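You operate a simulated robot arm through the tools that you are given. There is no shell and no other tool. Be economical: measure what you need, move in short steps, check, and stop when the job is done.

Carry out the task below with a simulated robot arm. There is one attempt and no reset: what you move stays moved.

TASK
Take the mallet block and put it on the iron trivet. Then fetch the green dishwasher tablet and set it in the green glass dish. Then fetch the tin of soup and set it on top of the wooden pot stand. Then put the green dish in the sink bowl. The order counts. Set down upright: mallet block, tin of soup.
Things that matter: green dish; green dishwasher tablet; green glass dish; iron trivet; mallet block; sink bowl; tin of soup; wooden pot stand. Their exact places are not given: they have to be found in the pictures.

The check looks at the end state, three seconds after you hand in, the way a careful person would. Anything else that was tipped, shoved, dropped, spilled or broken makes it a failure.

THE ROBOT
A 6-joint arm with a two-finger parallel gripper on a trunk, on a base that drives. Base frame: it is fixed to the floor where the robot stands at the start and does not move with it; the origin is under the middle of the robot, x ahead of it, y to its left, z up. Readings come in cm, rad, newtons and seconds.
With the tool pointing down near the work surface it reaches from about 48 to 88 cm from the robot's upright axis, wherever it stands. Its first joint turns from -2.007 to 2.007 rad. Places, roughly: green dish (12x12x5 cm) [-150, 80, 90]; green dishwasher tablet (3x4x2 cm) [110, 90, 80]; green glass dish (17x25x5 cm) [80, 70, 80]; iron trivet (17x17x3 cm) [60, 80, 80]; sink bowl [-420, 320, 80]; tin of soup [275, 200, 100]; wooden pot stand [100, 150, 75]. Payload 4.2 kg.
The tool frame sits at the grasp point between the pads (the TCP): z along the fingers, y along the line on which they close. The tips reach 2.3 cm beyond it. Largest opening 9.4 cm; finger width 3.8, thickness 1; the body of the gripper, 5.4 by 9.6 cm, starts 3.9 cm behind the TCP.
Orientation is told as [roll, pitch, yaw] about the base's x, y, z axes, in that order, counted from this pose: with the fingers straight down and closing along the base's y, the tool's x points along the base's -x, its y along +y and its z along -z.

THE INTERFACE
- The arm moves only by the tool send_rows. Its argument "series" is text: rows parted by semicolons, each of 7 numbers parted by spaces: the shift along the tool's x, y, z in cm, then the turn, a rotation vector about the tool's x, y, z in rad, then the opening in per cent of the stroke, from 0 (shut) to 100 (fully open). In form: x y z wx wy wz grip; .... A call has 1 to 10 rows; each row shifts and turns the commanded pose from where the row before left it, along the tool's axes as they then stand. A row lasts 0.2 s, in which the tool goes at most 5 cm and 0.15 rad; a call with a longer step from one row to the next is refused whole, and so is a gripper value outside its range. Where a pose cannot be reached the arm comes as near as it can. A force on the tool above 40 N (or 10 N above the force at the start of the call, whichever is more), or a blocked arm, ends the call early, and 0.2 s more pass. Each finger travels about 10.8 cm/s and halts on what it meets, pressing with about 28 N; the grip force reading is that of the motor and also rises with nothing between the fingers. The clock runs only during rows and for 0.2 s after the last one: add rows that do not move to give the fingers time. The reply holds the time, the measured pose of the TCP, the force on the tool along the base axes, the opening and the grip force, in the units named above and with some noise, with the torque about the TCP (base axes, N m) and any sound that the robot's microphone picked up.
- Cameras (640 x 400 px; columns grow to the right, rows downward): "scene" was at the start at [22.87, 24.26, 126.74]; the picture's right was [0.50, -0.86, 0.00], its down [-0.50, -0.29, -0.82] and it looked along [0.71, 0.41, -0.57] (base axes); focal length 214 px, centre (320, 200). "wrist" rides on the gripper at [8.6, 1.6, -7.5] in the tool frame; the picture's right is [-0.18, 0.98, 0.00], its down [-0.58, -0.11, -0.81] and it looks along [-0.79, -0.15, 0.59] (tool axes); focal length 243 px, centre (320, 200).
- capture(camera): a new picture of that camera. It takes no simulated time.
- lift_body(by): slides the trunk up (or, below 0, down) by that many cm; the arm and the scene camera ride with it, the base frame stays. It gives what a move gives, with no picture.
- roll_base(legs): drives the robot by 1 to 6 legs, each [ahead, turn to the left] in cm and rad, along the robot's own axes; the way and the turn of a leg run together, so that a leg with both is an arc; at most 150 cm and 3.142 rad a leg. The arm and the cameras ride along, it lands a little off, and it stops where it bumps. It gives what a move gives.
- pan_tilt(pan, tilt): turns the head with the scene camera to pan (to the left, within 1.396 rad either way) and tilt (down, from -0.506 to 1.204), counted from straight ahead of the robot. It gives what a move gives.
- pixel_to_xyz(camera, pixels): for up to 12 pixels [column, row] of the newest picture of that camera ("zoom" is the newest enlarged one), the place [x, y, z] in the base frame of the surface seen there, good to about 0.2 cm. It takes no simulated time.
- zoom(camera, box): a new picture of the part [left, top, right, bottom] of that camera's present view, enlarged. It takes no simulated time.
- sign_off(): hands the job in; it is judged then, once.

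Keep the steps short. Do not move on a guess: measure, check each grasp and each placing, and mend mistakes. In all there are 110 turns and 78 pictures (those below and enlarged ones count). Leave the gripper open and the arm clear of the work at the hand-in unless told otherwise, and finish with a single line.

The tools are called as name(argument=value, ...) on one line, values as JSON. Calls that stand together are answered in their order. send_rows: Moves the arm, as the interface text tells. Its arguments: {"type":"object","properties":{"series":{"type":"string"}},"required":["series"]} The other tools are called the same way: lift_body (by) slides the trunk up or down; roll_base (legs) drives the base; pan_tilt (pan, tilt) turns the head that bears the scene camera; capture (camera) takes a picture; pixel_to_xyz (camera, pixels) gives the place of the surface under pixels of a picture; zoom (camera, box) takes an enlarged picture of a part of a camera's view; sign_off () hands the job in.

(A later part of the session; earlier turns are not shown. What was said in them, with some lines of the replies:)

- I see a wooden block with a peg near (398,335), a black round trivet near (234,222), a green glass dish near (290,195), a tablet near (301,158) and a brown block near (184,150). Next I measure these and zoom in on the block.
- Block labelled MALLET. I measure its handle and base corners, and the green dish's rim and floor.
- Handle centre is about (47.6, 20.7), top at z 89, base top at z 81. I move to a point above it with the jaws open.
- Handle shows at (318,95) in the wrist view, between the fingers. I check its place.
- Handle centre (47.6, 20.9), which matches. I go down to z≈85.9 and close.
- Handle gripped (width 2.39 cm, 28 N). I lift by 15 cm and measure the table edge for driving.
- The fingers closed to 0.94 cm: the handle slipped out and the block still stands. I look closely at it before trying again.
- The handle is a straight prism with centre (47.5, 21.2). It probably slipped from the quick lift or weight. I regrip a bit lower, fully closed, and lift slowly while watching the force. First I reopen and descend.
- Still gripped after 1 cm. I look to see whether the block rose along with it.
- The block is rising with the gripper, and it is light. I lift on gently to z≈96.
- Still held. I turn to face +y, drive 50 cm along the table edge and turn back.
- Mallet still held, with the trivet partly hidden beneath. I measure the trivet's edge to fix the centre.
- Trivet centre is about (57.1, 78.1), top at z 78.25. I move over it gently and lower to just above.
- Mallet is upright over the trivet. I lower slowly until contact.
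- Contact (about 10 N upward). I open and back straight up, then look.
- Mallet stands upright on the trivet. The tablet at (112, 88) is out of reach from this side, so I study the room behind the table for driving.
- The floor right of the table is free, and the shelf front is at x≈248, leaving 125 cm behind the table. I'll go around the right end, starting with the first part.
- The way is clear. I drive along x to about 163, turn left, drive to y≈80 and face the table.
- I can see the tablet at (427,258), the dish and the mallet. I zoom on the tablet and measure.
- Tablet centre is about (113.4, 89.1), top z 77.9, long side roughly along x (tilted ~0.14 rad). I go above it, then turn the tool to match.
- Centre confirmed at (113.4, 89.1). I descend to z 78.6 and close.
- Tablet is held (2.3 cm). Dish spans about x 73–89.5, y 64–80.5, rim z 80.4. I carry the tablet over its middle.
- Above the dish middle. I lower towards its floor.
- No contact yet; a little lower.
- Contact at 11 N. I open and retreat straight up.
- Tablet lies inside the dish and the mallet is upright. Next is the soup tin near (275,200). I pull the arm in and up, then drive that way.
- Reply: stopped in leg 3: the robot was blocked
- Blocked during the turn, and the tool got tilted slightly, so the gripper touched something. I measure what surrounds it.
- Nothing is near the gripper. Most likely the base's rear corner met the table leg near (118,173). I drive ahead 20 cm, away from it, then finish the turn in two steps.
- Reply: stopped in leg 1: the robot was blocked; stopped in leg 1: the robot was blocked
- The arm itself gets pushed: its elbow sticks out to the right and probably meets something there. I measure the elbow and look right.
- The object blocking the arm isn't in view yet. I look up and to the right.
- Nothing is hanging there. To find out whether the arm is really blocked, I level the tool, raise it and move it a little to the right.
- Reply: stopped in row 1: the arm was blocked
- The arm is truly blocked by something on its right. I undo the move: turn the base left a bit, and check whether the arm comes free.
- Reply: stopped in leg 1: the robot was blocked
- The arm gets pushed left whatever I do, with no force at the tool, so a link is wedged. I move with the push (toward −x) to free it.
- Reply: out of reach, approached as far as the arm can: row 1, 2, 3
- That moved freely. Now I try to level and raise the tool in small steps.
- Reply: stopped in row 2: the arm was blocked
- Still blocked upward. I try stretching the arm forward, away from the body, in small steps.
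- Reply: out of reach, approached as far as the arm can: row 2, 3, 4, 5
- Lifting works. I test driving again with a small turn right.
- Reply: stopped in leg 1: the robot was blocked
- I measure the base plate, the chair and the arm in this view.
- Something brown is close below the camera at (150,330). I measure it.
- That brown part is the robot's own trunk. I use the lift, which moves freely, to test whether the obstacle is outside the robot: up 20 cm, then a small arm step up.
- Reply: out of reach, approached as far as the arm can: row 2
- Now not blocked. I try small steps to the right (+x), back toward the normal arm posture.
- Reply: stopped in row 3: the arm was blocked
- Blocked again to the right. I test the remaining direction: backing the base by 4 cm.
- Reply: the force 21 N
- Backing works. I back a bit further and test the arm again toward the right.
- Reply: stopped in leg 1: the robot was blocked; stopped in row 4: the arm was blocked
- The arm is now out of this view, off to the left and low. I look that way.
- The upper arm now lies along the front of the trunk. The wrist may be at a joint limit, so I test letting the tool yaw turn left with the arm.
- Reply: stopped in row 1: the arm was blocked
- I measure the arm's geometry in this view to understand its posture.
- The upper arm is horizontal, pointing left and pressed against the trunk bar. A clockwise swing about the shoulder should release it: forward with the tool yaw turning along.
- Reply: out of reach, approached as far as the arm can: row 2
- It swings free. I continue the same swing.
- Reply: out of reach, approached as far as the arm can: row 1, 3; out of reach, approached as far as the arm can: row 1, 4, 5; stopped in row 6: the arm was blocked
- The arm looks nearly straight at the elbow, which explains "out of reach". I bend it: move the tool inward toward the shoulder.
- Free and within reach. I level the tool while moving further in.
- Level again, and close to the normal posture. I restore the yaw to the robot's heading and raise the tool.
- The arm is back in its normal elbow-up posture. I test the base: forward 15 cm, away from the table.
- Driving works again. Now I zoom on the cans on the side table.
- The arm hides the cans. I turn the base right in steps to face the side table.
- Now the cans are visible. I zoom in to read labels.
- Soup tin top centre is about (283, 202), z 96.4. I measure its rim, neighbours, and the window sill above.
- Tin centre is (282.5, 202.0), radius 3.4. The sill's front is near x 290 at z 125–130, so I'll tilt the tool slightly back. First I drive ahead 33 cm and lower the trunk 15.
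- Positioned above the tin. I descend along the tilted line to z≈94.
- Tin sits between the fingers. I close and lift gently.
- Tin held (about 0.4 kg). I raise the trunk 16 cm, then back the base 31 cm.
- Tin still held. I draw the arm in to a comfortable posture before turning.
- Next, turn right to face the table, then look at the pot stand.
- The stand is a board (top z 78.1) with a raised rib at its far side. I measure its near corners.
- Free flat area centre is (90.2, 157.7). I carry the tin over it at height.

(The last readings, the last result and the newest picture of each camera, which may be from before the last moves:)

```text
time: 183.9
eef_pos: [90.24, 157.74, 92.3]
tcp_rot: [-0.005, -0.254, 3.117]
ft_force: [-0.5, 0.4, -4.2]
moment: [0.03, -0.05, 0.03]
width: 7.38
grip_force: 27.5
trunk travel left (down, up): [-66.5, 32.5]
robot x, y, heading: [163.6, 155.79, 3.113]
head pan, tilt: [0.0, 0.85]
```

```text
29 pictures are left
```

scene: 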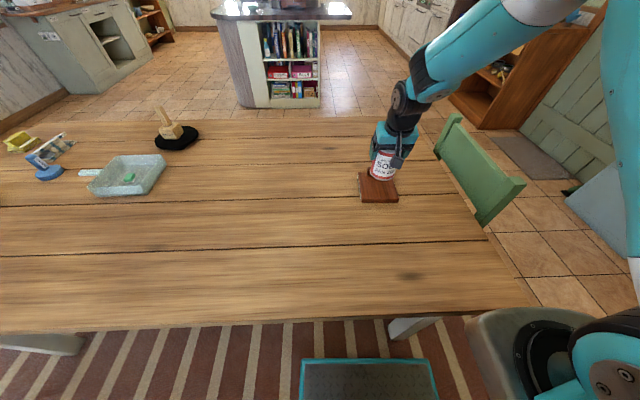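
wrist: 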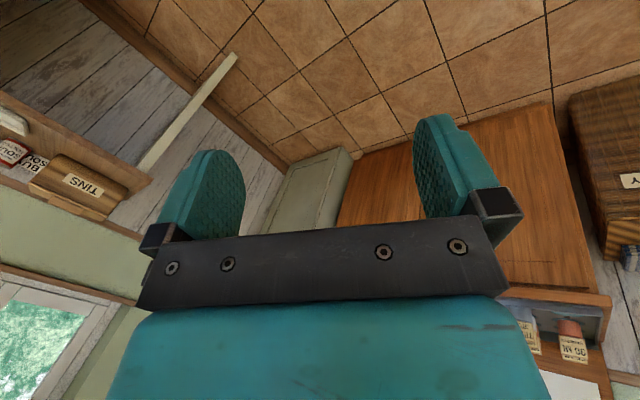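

Over the stand, bottom about 6 cm above. I lower 5 cm, then slowly to contact.

send_rows(series="0.13 0 0.5 0 0 0 20;0.25 0 0.97 0 0 0 20;0.25 0 0.97 0 0 0 20;0.25 0 0.97 0 0 0 20;0.25 0 0.97 0 0 0 20;0.13 0 0.5 0 0 0 20;0 0 0 0 0 0 20")

zoom(camera="scene", box=[340, 130, 430, 210])

```text
time: 185.5
eef_pos: [90.16, 157.93, 87.35]
tcp_rot: [-0.005, -0.254, 3.118]
ft_force: [-0.1, -0.2, -3.9]
moment: [0.0, 0.0, 0.01]
width: 7.38
grip_force: 28.0
trunk travel left (down, up): [-66.5, 32.5]
robot x, y, heading: [163.36, 155.56, 3.104]
head pan, tilt: [0.0, 0.85]
```

```text
5.00 times, centred on (385, 170) of scene
```

zoom: 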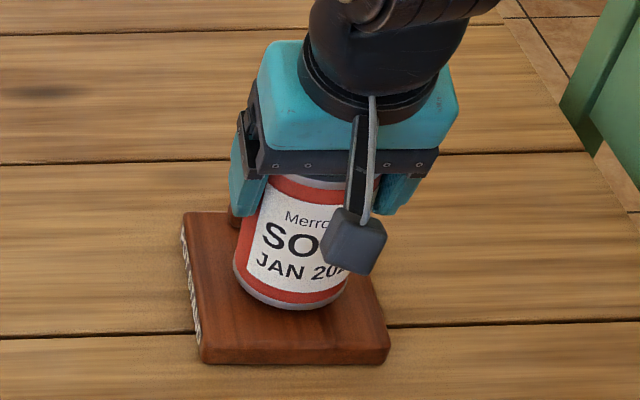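

send_rows(series="0.05 0 0.2 0 0 0 20;0.05 0 0.2 0 0 0 20;0.05 0 0.2 0 0 0 20;0.05 0 0.2 0 0 0 20;0.025 0 0.1 0 0 0 20;0.025 0 0.1 0 0 0 20;0 0 0 0 0 0 20")

```text
time: 187.1
eef_pos: [90.22, 157.74, 86.32]
tcp_rot: [-0.007, -0.256, 3.117]
ft_force: [0.6, 0.9, -0.7]
moment: [-0.07, -0.06, 0.01]
width: 7.38
grip_force: 28.4
trunk travel left (down, up): [-66.5, 32.5]
robot x, y, heading: [163.09, 155.29, 3.103]
head pan, tilt: [0.0, 0.85]
```

Force is going from −4 to −0.7, so it is just touching. One tiny step more.

send_rows(series="0.025 0 0.1 0 0 0 20;0 0 0 0 0 0 20")

```text
time: 187.7
eef_pos: [90.2, 157.82, 86.21]
tcp_rot: [-0.005, -0.258, 3.117]
ft_force: [4.3, 2.1, 11.1]
moment: [-0.34, -0.4, 0.18]
width: 7.36
grip_force: 28.2
trunk travel left (down, up): [-66.5, 32.5]
robot x, y, heading: [163.15, 155.83, 3.105]
head pan, tilt: [0.0, 0.85]
```

Contact. I open and withdraw along the tool axis.

send_rows(series="0 0 0 0 0 0 82;0 0 0 0 0 0 90;0 0 0 0 0 0 100;0 0 0 0 0 0 100;0 0 -0.5 0 0 0 100;0 0 -2 0 0 0 100;0 0 -3 0 0 0 100;0 0 -4 0 0 0 100;0 0 -4 0 0 0 100;0 0 -4 0 0 0 100")

send_rows(series="0 0 -4 0 0.08 0 100;0 0 -4 0 0.08 0 100;3 3 -1 0 0.09 0 100;3 3 0 0 0 0 100;1 3 0 0 0 0 100;0 0 0 0 0 0 100")

zoom(camera="scene", box=[120, 90, 430, 215])

```text
time: 189.9
eef_pos: [94.42, 157.76, 103.25]
tcp_rot: [-0.008, -0.253, 3.118]
ft_force: [-0.1, 0.4, -0.6]
moment: [0.02, 0.0, 0.0]
width: 9.4
grip_force: 0.0
trunk travel left (down, up): [-66.5, 32.5]
robot x, y, heading: [163.1, 155.87, 3.111]
head pan, tilt: [0.0, 0.85]
```

```text
time: 191.3
eef_pos: [103.17, 148.4, 111.83]
tcp_rot: [-0.008, -0.003, 3.115]
ft_force: [-0.3, -0.5, 0.0]
moment: [-0.01, -0.04, -0.02]
width: 9.4
grip_force: 0.1
trunk travel left (down, up): [-66.5, 32.5]
robot x, y, heading: [163.63, 155.28, 3.105]
head pan, tilt: [0.0, 0.85]
```

```text
2.06 times, centred on (275, 152) of scene
```

zoom: 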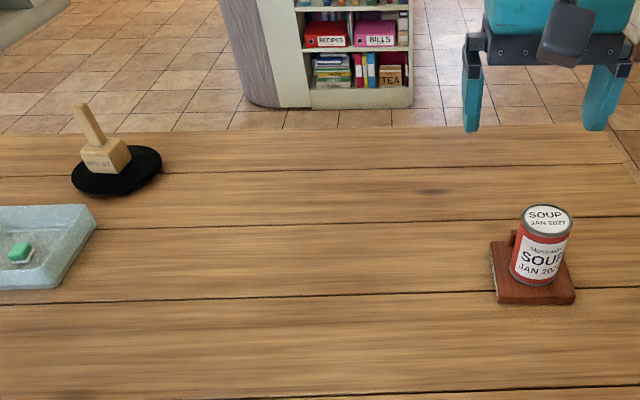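

The tin stands upright on the pot stand; everything else is in place. Next is the green dish on the island. I measure the obstacles along the left passage in this view.

pixel_to_xyz(camera="scene", pixels=[[480, 110], [520, 115], [455, 85], [600, 195], [540, 155], [320, 105], [240, 105], [345, 14], [225, 12], [480, 200], [495, 265], [390, 40]])

roll_base(legs=[[-12, 0], [0, -1.54]])

```text
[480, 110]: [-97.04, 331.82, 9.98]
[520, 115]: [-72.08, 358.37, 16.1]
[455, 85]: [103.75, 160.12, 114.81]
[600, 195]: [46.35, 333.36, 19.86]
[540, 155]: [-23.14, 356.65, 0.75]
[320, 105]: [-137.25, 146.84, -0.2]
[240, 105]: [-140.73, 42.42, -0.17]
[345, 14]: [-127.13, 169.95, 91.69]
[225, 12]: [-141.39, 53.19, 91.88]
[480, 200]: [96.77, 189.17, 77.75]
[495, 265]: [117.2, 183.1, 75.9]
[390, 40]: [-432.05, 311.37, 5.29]
```

```text
time: 196.3
eef_pos: [164.85, 215.12, 111.86]
tcp_rot: [-0.006, -0.005, 1.591]
ft_force: [0.1, 0.5, -0.4]
moment: [0.0, 0.01, -0.02]
width: 9.41
grip_force: 0.0
trunk travel left (down, up): [-66.5, 32.5]
robot x, y, heading: [174.87, 155.36, 1.585]
head pan, tilt: [0.0, 0.85]
```

The passage at y≈250 is free. I raise the trunk and drive around the left end toward the island.

lift_body(by=20)

roll_base(legs=[[97, 0], [0, 1.55]])

pan_tilt(pan=0.1, tilt=0.5)

capture(camera="scene")

```text
time: 198.4
eef_pos: [164.87, 214.89, 131.81]
tcp_rot: [-0.008, -0.005, 1.591]
ft_force: [0.0, -0.1, 0.5]
moment: [0.03, -0.02, -0.01]
width: 9.38
grip_force: 0.2
trunk travel left (down, up): [-86.5, 12.5]
robot x, y, heading: [174.89, 155.3, 1.582]
head pan, tilt: [0.0, 0.85]
```

```text
time: 207.3
eef_pos: [112.45, 245.79, 131.81]
tcp_rot: [-0.008, -0.005, 3.129]
ft_force: [1.5, -0.6, -0.2]
moment: [-0.01, -0.02, -0.03]
width: 9.39
grip_force: 0.1
trunk travel left (down, up): [-86.5, 12.5]
robot x, y, heading: [172.27, 254.19, 3.121]
head pan, tilt: [0.0, 0.85]
```

```text
time: 208.1
eef_pos: [112.51, 245.87, 131.73]
tcp_rot: [-0.007, -0.005, 3.129]
ft_force: [-0.1, 0.4, -0.9]
moment: [-0.01, 0.01, -0.01]
width: 9.4
grip_force: 0.1
trunk travel left (down, up): [-86.5, 12.5]
robot x, y, heading: [172.48, 254.08, 3.122]
head pan, tilt: [0.099, 0.499]
```

```text
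26 pictures are left
```

scene: 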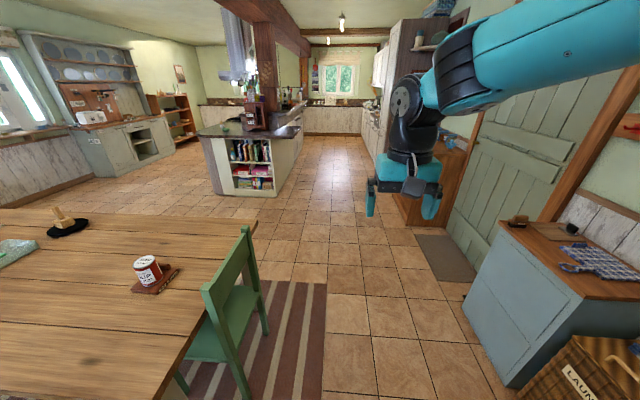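

Chair and cabinets flank the path; I measure the clearances.

pixel_to_xyz(camera="scene", pixels=[[235, 310], [267, 332], [246, 392], [215, 340], [468, 300], [510, 382], [560, 385], [410, 210], [243, 235], [205, 290], [255, 125], [290, 120]])

```text
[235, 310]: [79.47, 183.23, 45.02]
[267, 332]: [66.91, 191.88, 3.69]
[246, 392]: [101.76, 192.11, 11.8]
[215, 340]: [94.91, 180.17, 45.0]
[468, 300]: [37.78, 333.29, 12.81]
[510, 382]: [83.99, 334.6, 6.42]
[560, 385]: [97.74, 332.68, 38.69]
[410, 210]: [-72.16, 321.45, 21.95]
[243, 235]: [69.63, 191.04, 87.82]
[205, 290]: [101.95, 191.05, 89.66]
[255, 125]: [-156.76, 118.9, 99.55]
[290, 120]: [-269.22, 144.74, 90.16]
```

The lane is clear (chair ends at y 192, cabinets start at y 320). I drive to the island.

roll_base(legs=[[120, 0], [112, 0], [0, 1.59]])

roll_base(legs=[[100, 0], [76, 0], [0, -1.57]])

pan_tilt(pan=0.0, tilt=0.6)

capture(camera="scene")

```text
time: 223.5
eef_pos: [-54.47, 199.13, 131.74]
tcp_rot: [-0.008, -0.006, -1.574]
ft_force: [-0.1, 0.4, -0.3]
moment: [-0.02, -0.01, 0.01]
width: 9.39
grip_force: 0.1
trunk travel left (down, up): [-86.5, 12.5]
robot x, y, heading: [-63.08, 259.13, -1.582]
head pan, tilt: [0.099, 0.499]
```

```text
time: 236.2
eef_pos: [-127.39, 77.55, 131.67]
tcp_rot: [-0.007, -0.004, 3.112]
ft_force: [0.8, 0.3, 0.3]
moment: [0.0, -0.03, 0.0]
width: 9.38
grip_force: 0.1
trunk travel left (down, up): [-86.5, 12.5]
robot x, y, heading: [-67.4, 84.96, 3.1]
head pan, tilt: [0.099, 0.499]
```

```text
time: 236.8
eef_pos: [-127.44, 77.63, 131.87]
tcp_rot: [-0.005, -0.003, 3.113]
ft_force: [0.5, -0.6, 0.0]
moment: [-0.01, -0.02, -0.03]
width: 9.41
grip_force: 0.0
trunk travel left (down, up): [-86.5, 12.5]
robot x, y, heading: [-67.22, 84.72, 3.11]
head pan, tilt: [0.0, 0.6]
```

```text
25 pictures are left
```

scene: 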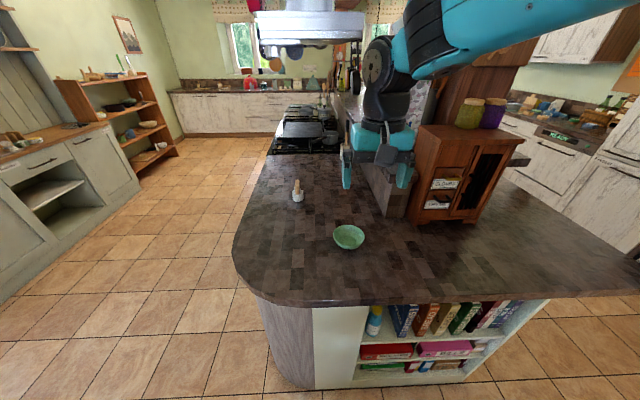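

Green dish (a bowl) at (349,236). I zoom and measure it with nearby obstacles: the small cabinet, the bell at (297,192) and the hood.

zoom(camera="scene", box=[310, 205, 390, 265])

pixel_to_xyz(camera="zoom", pixels=[[190, 180], [435, 175], [315, 130], [310, 265], [310, 215], [310, 180], [420, 240], [200, 230]])

pixel_to_xyz(camera="scene", pixels=[[420, 215], [425, 135], [385, 210], [297, 192], [297, 182], [310, 40], [362, 40], [500, 140], [320, 300], [400, 300], [385, 165], [265, 45]])

```text
6.67 times, centred on (350, 235) of scene
```

zoom: 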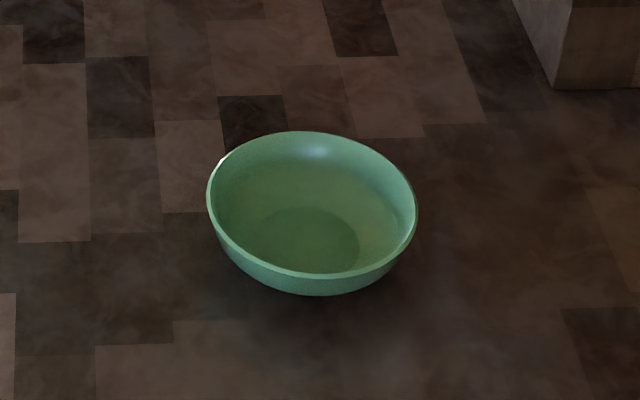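

```text
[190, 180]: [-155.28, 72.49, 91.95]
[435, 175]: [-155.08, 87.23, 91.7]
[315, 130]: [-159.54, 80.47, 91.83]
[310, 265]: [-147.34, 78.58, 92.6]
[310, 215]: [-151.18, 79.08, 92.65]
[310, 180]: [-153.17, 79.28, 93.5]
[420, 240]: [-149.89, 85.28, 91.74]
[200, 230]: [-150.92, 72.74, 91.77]
```

```text
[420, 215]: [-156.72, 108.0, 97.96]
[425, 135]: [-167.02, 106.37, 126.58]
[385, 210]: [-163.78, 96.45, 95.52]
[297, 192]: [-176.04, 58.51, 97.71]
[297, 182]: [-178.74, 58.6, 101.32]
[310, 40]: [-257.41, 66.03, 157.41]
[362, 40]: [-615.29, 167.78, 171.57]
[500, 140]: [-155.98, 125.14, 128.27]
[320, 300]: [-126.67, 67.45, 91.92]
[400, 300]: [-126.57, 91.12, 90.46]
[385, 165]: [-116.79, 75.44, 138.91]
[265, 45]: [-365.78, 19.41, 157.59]
```

The bowl is 12 cm wide, more than the jaws open, so I will pinch its rim wall on the −y side. I measure the rim accurately.

pixel_to_xyz(camera="zoom", pixels=[[209, 200], [212, 185], [415, 210], [310, 134], [300, 272], [220, 235], [395, 255], [350, 274], [240, 200], [260, 250], [300, 240], [230, 265]])

```text
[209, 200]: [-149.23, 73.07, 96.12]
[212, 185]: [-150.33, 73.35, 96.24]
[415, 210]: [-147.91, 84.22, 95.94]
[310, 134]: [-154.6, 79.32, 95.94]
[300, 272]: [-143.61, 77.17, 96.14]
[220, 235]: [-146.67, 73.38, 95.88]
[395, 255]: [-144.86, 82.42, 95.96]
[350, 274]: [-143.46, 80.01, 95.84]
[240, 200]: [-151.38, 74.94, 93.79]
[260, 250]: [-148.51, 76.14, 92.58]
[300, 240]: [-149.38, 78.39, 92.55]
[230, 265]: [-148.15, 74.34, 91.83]
```

Rim centre is (−149.0, 78.7), radius 5.7, rim z 96.1, and the wall slopes inward. I'll pinch at (−149, 73.4, 95.3) with the tool tilted 0.35 rad. First I drive closer and lower the trunk.

roll_base(legs=[[12, 0]])

lift_body(by=-14)

```text
time: 238.1
eef_pos: [-139.3, 77.88, 131.84]
tcp_rot: [-0.008, -0.004, 3.115]
ft_force: [0.7, 0.4, -0.8]
moment: [-0.01, 0.01, 0.02]
width: 9.4
grip_force: 0.0
trunk travel left (down, up): [-86.5, 12.5]
robot x, y, heading: [-79.01, 85.08, 3.11]
head pan, tilt: [0.0, 0.6]
```

```text
time: 239.7
eef_pos: [-139.38, 77.78, 117.89]
tcp_rot: [-0.008, -0.003, 3.117]
ft_force: [-0.1, 0.6, 0.8]
moment: [0.0, 0.01, 0.03]
width: 9.41
grip_force: 0.1
trunk travel left (down, up): [-72.5, 26.5]
robot x, y, heading: [-79.69, 84.8, 3.11]
head pan, tilt: [0.0, 0.6]
```

send_rows(series="-1.88 1.64 2.6 0 0 0 35;-1.88 1.64 2.6 0 0 0 35;-1.88 1.64 2.6 0 0 0 35;-1.88 1.64 2.6 0 0 0 35;-1.88 1.64 2.6 0 0 0 35;0 0 0 0.117 0 0 35;0 0 0 0.117 0 0 35;0 0 0 0.117 0 0 35;0 0 0 0 0 0 35")

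zoom(camera="scene", box=[260, 150, 420, 290])

```text
time: 241.7
eef_pos: [-148.93, 69.72, 104.87]
tcp_rot: [-0.358, -0.004, 3.118]
ft_force: [-0.2, 0.7, -1.1]
moment: [0.0, 0.01, -0.01]
width: 3.28
grip_force: 0.1
trunk travel left (down, up): [-72.5, 26.5]
robot x, y, heading: [-79.11, 85.0, 3.106]
head pan, tilt: [0.0, 0.6]
```

```text
2.86 times, centred on (340, 220) of scene
```

zoom: 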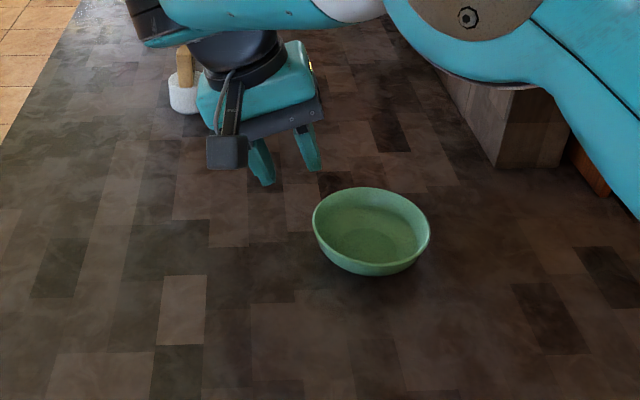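

Aligned on the left of the bowl. I descend along the tool axis to the rim.

send_rows(series="0 0 2.5 0 0 0 35;0 0 2.5 0 0 0 35;0 0 2 0 0 0 35;0 0 1.2 0 0 0 35;0 0 0 0 0 0 35")

zoom(camera="scene", box=[300, 190, 390, 260])

```text
time: 242.9
eef_pos: [-149.02, 73.04, 97.04]
tcp_rot: [-0.358, -0.005, 3.117]
ft_force: [0.1, 0.5, -0.3]
moment: [0.01, 0.02, 0.01]
width: 3.31
grip_force: 0.1
trunk travel left (down, up): [-72.5, 26.5]
robot x, y, heading: [-79.57, 84.95, 3.113]
head pan, tilt: [0.0, 0.6]
```

```text
5.71 times, centred on (345, 225) of scene
```

zoom: 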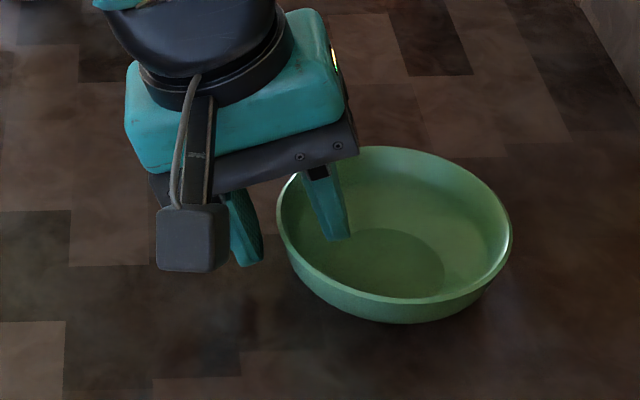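

One finger inside, one outside. I go 1.2 cm deeper and close.

send_rows(series="0 0 0.6 0 0 0 35;0 0 0.6 0 0 0 35;0 0 0 0 0 0 35;0 0 0 0 0 0 15;0 0 0 0 0 0 0;0 0 0 0 0 0 0;0 0 0 0 0 0 0;0 0 0 0 0 0 0")

zoom(camera="scene", box=[300, 190, 390, 260])

```text
time: 244.7
eef_pos: [-149.02, 73.32, 95.97]
tcp_rot: [-0.355, -0.006, 3.116]
ft_force: [-2.8, 4.0, 13.7]
moment: [0.96, -0.39, 0.21]
width: 1.44
grip_force: 28.2
trunk travel left (down, up): [-72.5, 26.5]
robot x, y, heading: [-78.86, 85.18, 3.111]
head pan, tilt: [0.0, 0.6]
```

```text
5.71 times, centred on (345, 225) of scene
```

zoom: 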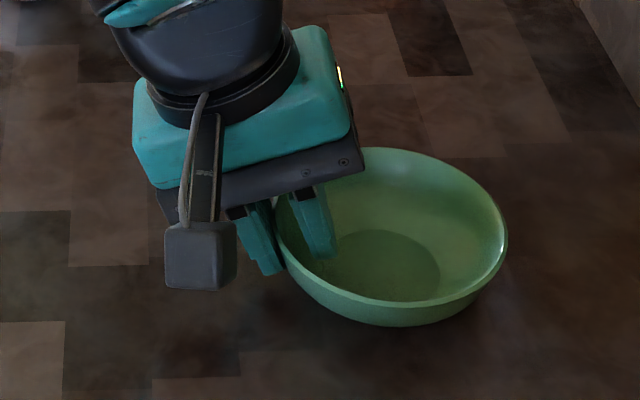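

Pinched at 1.44 cm. I lift slowly straight up and check.

send_rows(series="0 -0.035 -0.1 0 0 0 0;0 -0.07 -0.19 0 0 0 0;0 -0.1 -0.28 0 0 0 0;0 -0.1 -0.28 0 0 0 0;0 -0.14 -0.38 0 0 0 0;0 -0.17 -0.47 0 0 0 0;0 -0.17 -0.47 0 0 0 0;0 0 0 0 0 0 0")

zoom(camera="scene", box=[300, 180, 390, 260])

```text
time: 246.5
eef_pos: [-149.0, 73.21, 98.2]
tcp_rot: [-0.357, -0.003, 3.117]
ft_force: [-0.2, 0.2, -1.5]
moment: [-0.12, -0.01, -0.02]
width: 1.0
grip_force: 28.5
trunk travel left (down, up): [-72.5, 26.5]
robot x, y, heading: [-79.1, 85.2, 3.108]
head pan, tilt: [0.0, 0.6]
```

```text
5.00 times, centred on (345, 220) of scene
```

zoom: 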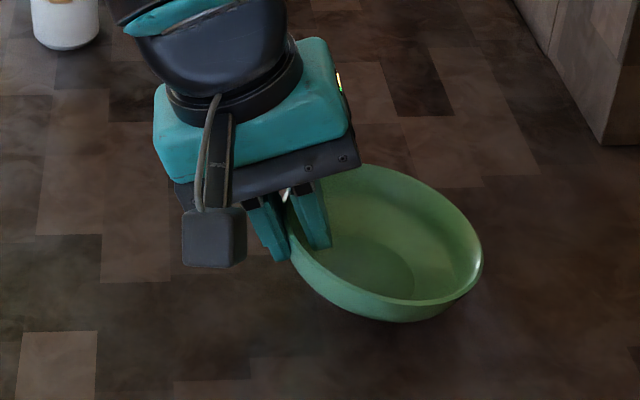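

The bowl lifts, tilting a bit, and the grip settled at 1.0 cm. I raise the trunk smoothly and re-check.

lift_body(by=22)

zoom(camera="scene", box=[270, 150, 410, 260])

```text
time: 248.8
eef_pos: [-149.01, 73.11, 120.29]
tcp_rot: [-0.357, -0.005, 3.116]
ft_force: [0.0, 0.1, -2.1]
moment: [-0.08, -0.01, 0.02]
width: 0.97
grip_force: 27.8
trunk travel left (down, up): [-94.5, 4.5]
robot x, y, heading: [-79.2, 85.28, 3.113]
head pan, tilt: [0.0, 0.6]
```

```text
3.64 times, centred on (340, 205) of scene
```

zoom: 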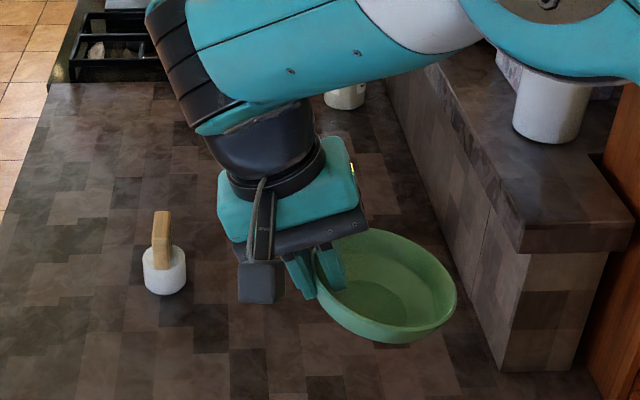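

Securely held. I back off, draw the arm in a little and drive to the corridor beside the island.

roll_base(legs=[[-20, 0]])

send_rows(series="0.5 0 0 0 0 0 0;1 0 0 0 0 0 0;1.3 0 0 0 0 0 0;1.5 0 0 0 0 0 0;1.5 0 0 0 0 0 0;1.5 0 0 0 0 0 0;1.3 0 0 0 0 0 0;1 0 0 0 0 0 0;0.5 0 0 0 0 0 0;0 0 0 0 0 0 0")

roll_base(legs=[[0, -1.54], [155, 0], [0, 1.57]])

pan_tilt(pan=0.0, tilt=0.45)

capture(camera="scene")

```text
time: 250.5
eef_pos: [-128.2, 72.02, 120.24]
tcp_rot: [-0.358, -0.004, 3.125]
ft_force: [-0.2, 0.5, -2.8]
moment: [-0.09, 0.01, 0.01]
width: 0.98
grip_force: 27.9
trunk travel left (down, up): [-94.5, 4.5]
robot x, y, heading: [-58.55, 84.46, 3.116]
head pan, tilt: [0.0, 0.6]
```

```text
time: 252.7
eef_pos: [-118.15, 71.91, 120.23]
tcp_rot: [-0.359, -0.003, 3.124]
ft_force: [-0.8, 0.1, -2.3]
moment: [-0.12, 0.02, 0.01]
width: 0.99
grip_force: 28.0
trunk travel left (down, up): [-94.5, 4.5]
robot x, y, heading: [-58.38, 84.47, 3.117]
head pan, tilt: [0.0, 0.6]
```

```text
refused: 155 is not a number from -150 to 150
```

```text
time: 253.4
eef_pos: [-118.08, 71.79, 120.23]
tcp_rot: [-0.357, -0.002, 3.124]
ft_force: [-0.3, 0.3, -2.2]
moment: [-0.1, 0.02, -0.02]
width: 0.98
grip_force: 28.0
trunk travel left (down, up): [-94.5, 4.5]
robot x, y, heading: [-58.7, 84.23, 3.119]
head pan, tilt: [0.0, 0.45]
```

```text
18 pictures are left
```

scene: 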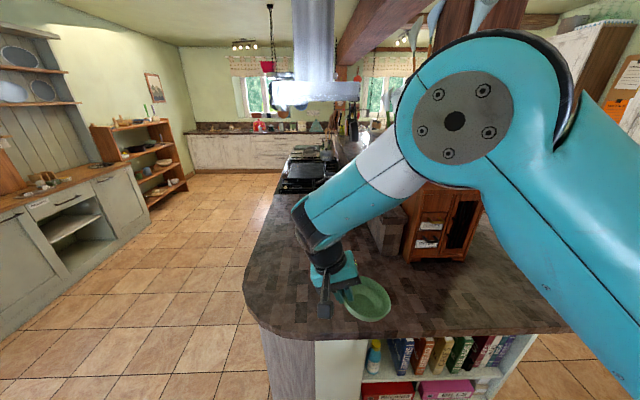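

The 155 cm leg was refused (limit 150). I resend with shorter legs; the bowl is still held. 18 pictures remain, so I'll be sparing.

roll_base(legs=[[0, -1.55], [80, 0], [76, 0], [0, 1.57]])

pan_tilt(pan=-0.2, tilt=0.45)

capture(camera="scene")

```text
time: 268.8
eef_pos: [-124.19, 223.96, 120.28]
tcp_rot: [-0.357, -0.003, -3.111]
ft_force: [0.7, 0.5, -2.9]
moment: [-0.1, -0.02, -0.02]
width: 0.98
grip_force: 27.9
trunk travel left (down, up): [-94.5, 4.5]
robot x, y, heading: [-65.33, 239.0, -3.119]
head pan, tilt: [0.0, 0.45]
```

```text
time: 269.5
eef_pos: [-124.1, 223.81, 120.09]
tcp_rot: [-0.358, -0.004, -3.113]
ft_force: [0.1, 0.6, -1.7]
moment: [-0.08, 0.01, 0.03]
width: 0.94
grip_force: 28.1
trunk travel left (down, up): [-94.5, 4.5]
robot x, y, heading: [-65.01, 239.07, -3.118]
head pan, tilt: [-0.201, 0.45]
```

```text
17 pictures are left
```

scene: 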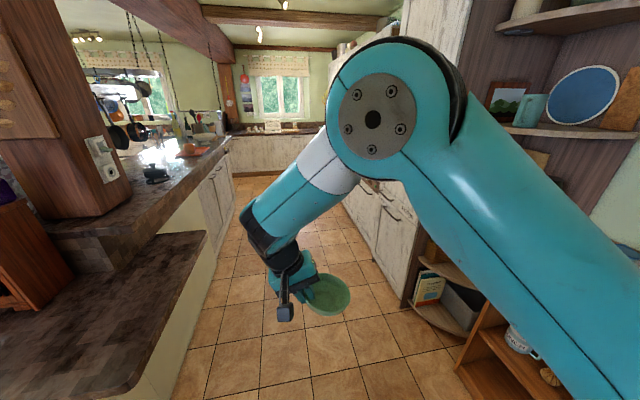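

Bowl held. The corridor runs ahead; I measure its walls.

pixel_to_xyz(camera="scene", pixels=[[190, 320], [225, 250], [235, 205], [408, 300], [370, 250], [345, 215], [200, 235], [222, 150], [260, 160], [385, 215], [365, 185], [465, 330]])

```text
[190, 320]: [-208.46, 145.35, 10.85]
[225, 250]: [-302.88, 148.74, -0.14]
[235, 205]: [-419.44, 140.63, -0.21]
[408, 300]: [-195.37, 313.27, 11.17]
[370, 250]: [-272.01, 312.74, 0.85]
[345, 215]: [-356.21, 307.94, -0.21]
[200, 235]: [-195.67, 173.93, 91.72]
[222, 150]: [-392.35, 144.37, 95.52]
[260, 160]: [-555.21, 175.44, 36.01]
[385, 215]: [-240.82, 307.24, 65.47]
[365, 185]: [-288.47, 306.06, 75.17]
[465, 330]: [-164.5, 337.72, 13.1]
```

Corridor spans y 174–306. I drive 340 cm along it and turn toward the sink side.

roll_base(legs=[[0, -0.025], [115, 0], [115, 0], [110, 0]])

roll_base(legs=[[0, -1.56]])

pan_tilt(pan=0.0, tilt=0.7)

capture(camera="scene")

```text
time: 286.7
eef_pos: [-469.84, 218.68, 120.2]
tcp_rot: [-0.357, -0.003, -3.109]
ft_force: [0.6, 1.1, -2.8]
moment: [-0.06, 0.01, -0.02]
width: 0.99
grip_force: 28.0
trunk travel left (down, up): [-94.5, 4.5]
robot x, y, heading: [-410.94, 234.4, -3.112]
head pan, tilt: [-0.201, 0.45]
```

```text
time: 290.9
eef_pos: [-425.91, 293.4, 120.26]
tcp_rot: [-0.357, -0.004, 1.594]
ft_force: [0.2, 0.8, -2.1]
moment: [-0.01, 0.06, 0.01]
width: 0.99
grip_force: 27.8
trunk travel left (down, up): [-94.5, 4.5]
robot x, y, heading: [-411.14, 234.39, 1.594]
head pan, tilt: [-0.201, 0.45]
```

```text
time: 291.7
eef_pos: [-425.86, 293.26, 120.3]
tcp_rot: [-0.358, -0.004, 1.594]
ft_force: [0.2, -0.4, -0.9]
moment: [-0.01, 0.07, -0.02]
width: 1.0
grip_force: 28.1
trunk travel left (down, up): [-94.5, 4.5]
robot x, y, heading: [-411.06, 234.59, 1.59]
head pan, tilt: [0.0, 0.7]
```

```text
16 pictures are left
```

scene: 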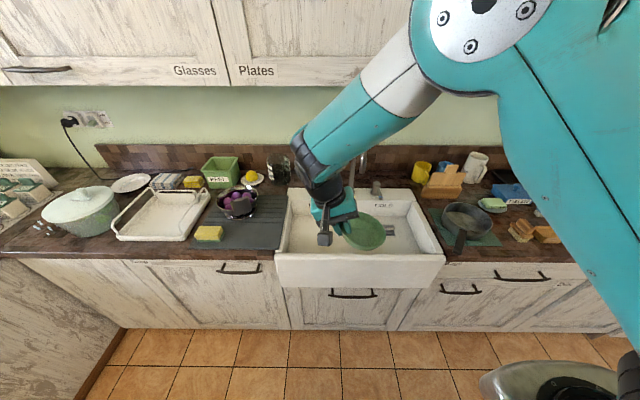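

The white sink is right below the bowl. I measure rim, inner floor and tap.

zoom(camera="scene", box=[260, 150, 460, 300])

pixel_to_xyz(camera="scene", pixels=[[400, 240], [300, 240], [410, 215], [285, 256], [440, 256], [360, 258], [412, 195], [296, 195], [360, 160], [376, 185], [385, 230], [365, 235]])

```text
2.67 times, centred on (360, 225) of scene
```

zoom: 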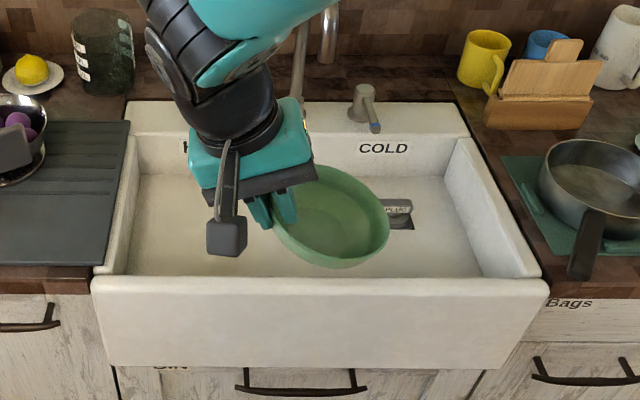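

```text
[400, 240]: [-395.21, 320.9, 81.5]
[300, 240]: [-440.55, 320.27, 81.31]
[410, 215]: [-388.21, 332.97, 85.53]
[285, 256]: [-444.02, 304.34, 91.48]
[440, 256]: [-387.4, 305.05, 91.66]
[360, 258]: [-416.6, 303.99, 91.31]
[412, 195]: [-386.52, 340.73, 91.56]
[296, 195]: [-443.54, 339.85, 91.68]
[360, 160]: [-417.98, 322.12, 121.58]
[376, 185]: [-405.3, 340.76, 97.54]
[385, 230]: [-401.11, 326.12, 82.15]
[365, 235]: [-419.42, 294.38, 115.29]
```

Sink: inside x −441…−390, y 307…337, floor z 81.4, rim 91.6, spout near (−418, 322, 121). I'll set the bowl at about (−424, 314), left and front of the spout. Drive ahead 12 cm, then shift the arm.

roll_base(legs=[[12, 0]])

send_rows(series="-0.5 0.2 -0.08 0 0 0 0;-1.1 0.5 -0.2 0 0 0 0;-1.3 0.6 -0.23 0 0 0 0;-1.4 0.7 -0.25 0 0 0 0;-1.4 0.7 -0.25 0 0 0 0;-1.3 0.7 -0.25 0 0 0 0;-1.2 0.5 -0.2 0 0 0 0;-0.8 0.4 -0.14 0 0 0 0;-0.5 0.2 -0.08 0 0 0 0;0 0 0 0 0 0 0")

zoom(camera="scene", box=[230, 120, 430, 290])

```text
time: 292.9
eef_pos: [-426.12, 305.31, 120.19]
tcp_rot: [-0.357, -0.005, 1.591]
ft_force: [-0.4, -0.2, -1.9]
moment: [0.0, 0.1, -0.02]
width: 0.99
grip_force: 28.1
trunk travel left (down, up): [-94.5, 4.5]
robot x, y, heading: [-411.07, 246.4, 1.586]
head pan, tilt: [0.0, 0.7]
```

```text
time: 295.1
eef_pos: [-430.97, 314.97, 120.38]
tcp_rot: [-0.357, -0.002, 1.591]
ft_force: [-0.4, -0.1, -2.3]
moment: [0.02, 0.11, 0.01]
width: 1.0
grip_force: 28.2
trunk travel left (down, up): [-94.5, 4.5]
robot x, y, heading: [-410.87, 246.45, 1.583]
head pan, tilt: [0.0, 0.7]
```

```text
2.35 times, centred on (330, 205) of scene
```

zoom: 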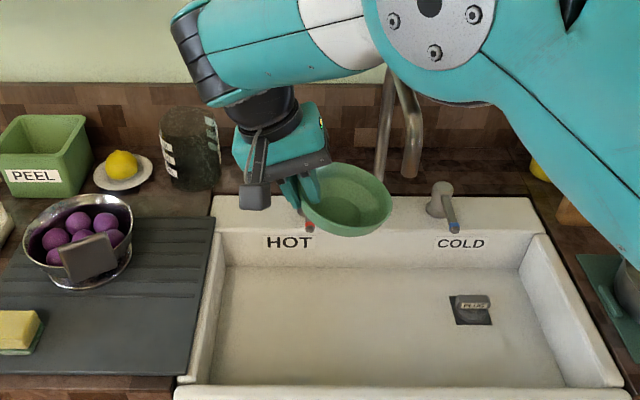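

pixel_to_xyz(camera="zoom", pixels=[[410, 170], [412, 110], [388, 205], [350, 232], [330, 168], [310, 228], [345, 200], [385, 150], [400, 330], [255, 200], [130, 235], [240, 250]])

```text
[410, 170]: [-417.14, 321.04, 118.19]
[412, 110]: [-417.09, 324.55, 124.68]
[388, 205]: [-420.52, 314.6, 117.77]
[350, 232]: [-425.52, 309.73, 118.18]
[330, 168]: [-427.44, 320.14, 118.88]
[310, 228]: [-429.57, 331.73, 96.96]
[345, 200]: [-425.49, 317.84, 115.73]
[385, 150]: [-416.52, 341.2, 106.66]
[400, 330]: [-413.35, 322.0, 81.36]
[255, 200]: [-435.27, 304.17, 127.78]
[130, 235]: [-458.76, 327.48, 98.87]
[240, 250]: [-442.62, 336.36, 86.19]
```

Bowl is level with its centre near (−426, 315). To keep the wrist camera clear of the front rim I'll shift 6 cm back after lowering below the spout. Lower the trunk 20, then shift.

lift_body(by=-20)

send_rows(series="-0.5 0 0 0 0 0 0;-1 0 0 0 0 0 0;-1.2 0 0 0 0 0 0;-1.2 0 0 0 0 0 0;-1.1 0 0 0 0 0 0;-0.7 0 0 0 0 0 0;-0.3 0 0 0 0 0 0;0 0 0 0 0 0 0")

capture(camera="scene")

```text
time: 297.3
eef_pos: [-430.87, 315.05, 100.28]
tcp_rot: [-0.357, -0.003, 1.591]
ft_force: [0.0, -0.6, -2.1]
moment: [0.02, 0.11, 0.0]
width: 0.97
grip_force: 27.9
trunk travel left (down, up): [-74.5, 24.5]
robot x, y, heading: [-411.25, 246.46, 1.584]
head pan, tilt: [0.0, 0.7]
```

```text
time: 299.1
eef_pos: [-431.22, 319.1, 100.24]
tcp_rot: [-0.353, -0.008, 1.595]
ft_force: [1.0, -0.2, -2.5]
moment: [-0.01, 0.07, 0.01]
width: 0.95
grip_force: 28.0
out of reach, approached as far as the arm can: row 5, 6
trunk travel left (down, up): [-74.5, 24.5]
robot x, y, heading: [-410.94, 246.54, 1.585]
head pan, tilt: [0.0, 0.7]
```

```text
13 pictures are left
```

scene: 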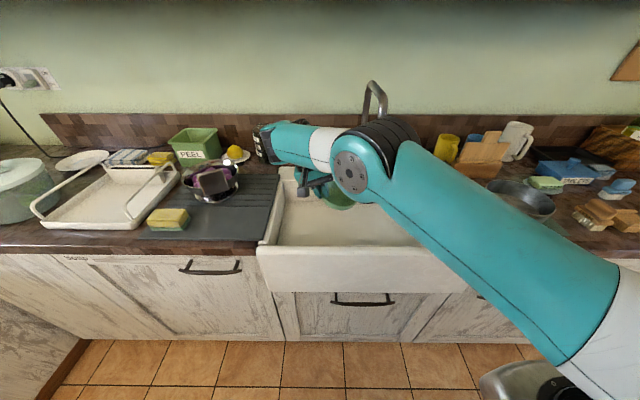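

The arm is nearly stretched out. I measure the elbow against the spout before correcting.

pixel_to_xyz(camera="scene", pixels=[[385, 130], [410, 130], [360, 170], [375, 90], [383, 105], [290, 145], [335, 145], [340, 200], [500, 230]])

```text
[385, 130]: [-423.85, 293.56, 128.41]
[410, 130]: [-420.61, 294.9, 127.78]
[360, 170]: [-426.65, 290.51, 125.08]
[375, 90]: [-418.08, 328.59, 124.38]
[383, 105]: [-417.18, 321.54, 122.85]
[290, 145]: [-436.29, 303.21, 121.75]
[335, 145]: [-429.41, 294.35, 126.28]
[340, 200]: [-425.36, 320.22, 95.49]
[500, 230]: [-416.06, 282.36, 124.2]
```

Elbow is 27 cm from the spout. I pull the tool back 6 cm, then drive the base ahead 11 cm so the arm bends properly.

send_rows(series="0.5 0 0 0 0 0 0;1 0 0 0 0 0 0;1.2 0 0 0 0 0 0;1.2 0 0 0 0 0 0;1.2 0 0 0 0 0 0;0.7 0 0 0 0 0 0;0.3 0 0 0 0 0 0;0 0 0 0 0 0 0")

roll_base(legs=[[9, 0]])

capture(camera="scene")

```text
time: 300.9
eef_pos: [-431.08, 313.22, 100.12]
tcp_rot: [-0.357, -0.005, 1.59]
ft_force: [-0.6, 0.0, -1.9]
moment: [-0.03, 0.06, 0.01]
width: 0.98
grip_force: 27.9
trunk travel left (down, up): [-74.5, 24.5]
robot x, y, heading: [-410.86, 246.69, 1.586]
head pan, tilt: [0.0, 0.7]
```

```text
time: 302.0
eef_pos: [-431.39, 322.23, 100.01]
tcp_rot: [-0.358, -0.004, 1.594]
ft_force: [0.2, 0.6, -2.0]
moment: [-0.01, 0.06, 0.02]
width: 0.96
grip_force: 27.8
trunk travel left (down, up): [-74.5, 24.5]
robot x, y, heading: [-411.4, 255.39, 1.589]
head pan, tilt: [0.0, 0.7]
```

```text
12 pictures are left
```

scene: 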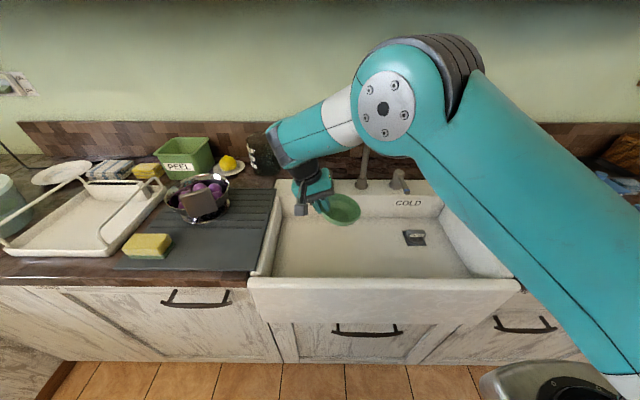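

Good posture now. I lower the bowl into the sink: 11 cm, then slowly.

send_rows(series="0.5 0.18 0.47 0 0 0 0;1 0.35 0.94 0 0 0 0;0 0.5 1.35 0 0 0 0;0 0.5 1.35 0 0 0 0;0 0.5 1.35 0 0 0 0;0 0.5 1.35 0 0 0 0;0 0.5 1.35 0 0 0 0;0 0.5 1.35 0 0 0 0;0 0.28 0.75 0 0 0 0;0 0 0 0 0 0 0")

zoom(camera="scene", box=[250, 130, 420, 290])

```text
time: 304.2
eef_pos: [-431.18, 320.89, 89.05]
tcp_rot: [-0.357, -0.003, 1.592]
ft_force: [-0.1, 0.0, -1.2]
moment: [0.0, 0.07, 0.01]
width: 1.0
grip_force: 27.9
trunk travel left (down, up): [-74.5, 24.5]
robot x, y, heading: [-411.16, 255.34, 1.585]
head pan, tilt: [0.0, 0.7]
```

```text
2.50 times, centred on (335, 210) of scene
```

zoom: 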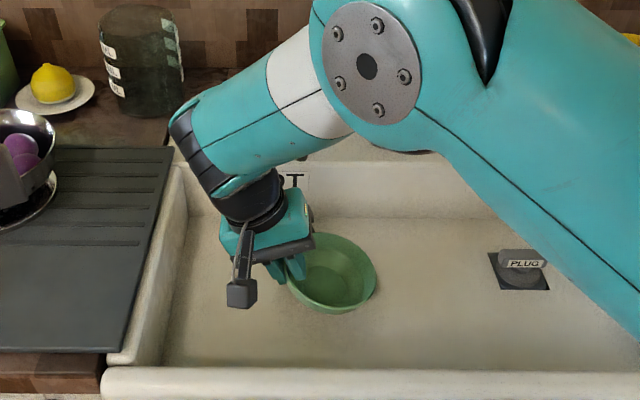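

Inside the sink with clearance all round. Lowering slowly to contact.

send_rows(series="0 0.1 0.28 0 0 0 0;0 0.1 0.28 0 0 0 0;0 0.1 0.28 0 0 0 0;0 0.1 0.28 0 0 0 0;0 0.07 0.19 0 0 0 0;0 0 0 0 0 0 0")

```text
time: 305.6
eef_pos: [-431.23, 320.95, 87.85]
tcp_rot: [-0.358, -0.002, 1.594]
ft_force: [0.0, 0.0, -2.3]
moment: [0.0, 0.12, -0.01]
width: 0.96
grip_force: 27.9
trunk travel left (down, up): [-74.5, 24.5]
robot x, y, heading: [-411.29, 255.8, 1.586]
head pan, tilt: [0.0, 0.7]
```

send_rows(series="0 0.07 0.19 0 0 0 0;0 0.07 0.19 0 0 0 0;0 0.07 0.19 0 0 0 0;0 0.07 0.19 0 0 0 0;0 0 0 0 0 0 0")

```text
time: 306.8
eef_pos: [-431.24, 320.78, 86.97]
tcp_rot: [-0.356, -0.005, 1.594]
ft_force: [-5.3, -3.1, 11.3]
moment: [-0.08, -0.64, -0.15]
width: 1.05
grip_force: 28.0
trunk travel left (down, up): [-74.5, 24.5]
robot x, y, heading: [-411.25, 255.58, 1.589]
head pan, tilt: [0.0, 0.7]
```

Far edge touches (11 N). I go slightly further so the bowl settles level.

send_rows(series="0 0.04 0.1 0 0 0 0;0 0.04 0.1 0 0 0 0;0 0.04 0.1 0 0 0 0;0 0.04 0.1 0 0 0 0;0 0.04 0.1 0 0 0 0;0 0 0 0 0 0 0")

```text
time: 308.2
eef_pos: [-431.3, 320.78, 86.38]
tcp_rot: [-0.358, -0.004, 1.594]
ft_force: [-5.8, 2.1, 13.0]
moment: [-0.07, -0.75, 0.09]
width: 1.23
grip_force: 28.4
trunk travel left (down, up): [-74.5, 24.5]
robot x, y, heading: [-411.15, 255.74, 1.588]
head pan, tilt: [0.0, 0.7]
5 turns are left
```

Few turns remain, so I release now: open, withdraw along the tool axis, then straight up, and look.

send_rows(series="0 0 0 0 0 0 20;0 0 0 0 0 0 38;0 0 0 0 0 0 38;0 0 -1 0 0 0 38;0 0 -2 0 0 0 38;0 0 -2 0 0 0 38;0 -1 -2.8 0 0 0 38;0 -1.4 -3.75 0 0 0 38;0 -1.4 -3.75 0 0 0 38;0 -1.4 -3.75 0 0 0 38")

capture(camera="scene")

```text
time: 310.4
eef_pos: [-433.0, 320.92, 106.24]
tcp_rot: [-0.356, -0.004, 1.593]
ft_force: [-0.7, -1.1, 0.1]
moment: [-0.01, 0.02, 0.0]
width: 3.55
grip_force: 0.1
trunk travel left (down, up): [-74.5, 24.5]
robot x, y, heading: [-411.38, 255.39, 1.593]
head pan, tilt: [0.0, 0.7]
```

```text
10 pictures are left
4 turns are left
```

scene: 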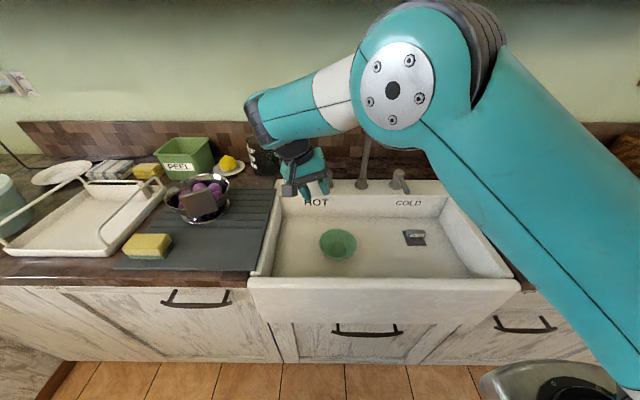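

The bowl lies upright in the sink. I open the gripper fully, raise the trunk and back the base away.

send_rows(series="2 -0.7 -1.9 0 0 0 100;3 -0.7 -1.9 0 0 0 100;3 -0.7 -1.9 0 0 0 100;0 0 0 0 0 0 100")

roll_base(legs=[[-15, 0]])

zoom(camera="scene", box=[230, 150, 430, 300])

```text
time: 311.4
eef_pos: [-432.79, 312.85, 111.75]
tcp_rot: [-0.356, -0.004, 1.593]
ft_force: [-0.6, 0.6, 0.4]
moment: [0.02, 0.02, 0.01]
width: 9.41
grip_force: 0.1
trunk travel left (down, up): [-74.5, 24.5]
robot x, y, heading: [-411.14, 255.59, 1.589]
head pan, tilt: [0.0, 0.7]
```

```text
time: 312.8
eef_pos: [-432.58, 297.58, 111.85]
tcp_rot: [-0.358, -0.003, 1.595]
ft_force: [0.1, -0.7, -0.1]
moment: [-0.02, 0.0, -0.01]
width: 9.41
grip_force: 0.0
trunk travel left (down, up): [-74.5, 24.5]
robot x, y, heading: [-411.19, 240.15, 1.591]
head pan, tilt: [0.0, 0.7]
```

```text
2.67 times, centred on (330, 225) of scene
3 turns are left
```

zoom: 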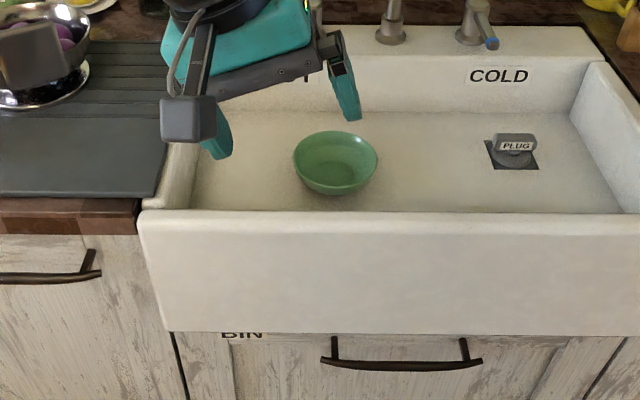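

The bowl stands upright in the sink, the gripper is open and the arm is clear. I hand the job in.

sign_off()

```text
The job is handed in.
```

All four items were set in order and handed in: mallet upright on the iron trivet, tablet in the green glass dish, soup tin upright on the pot stand, green dish in the sink; on the way one base turn was blocked and wedged the arm, which I freed without seeing anything displaced, though I did not find the cause.
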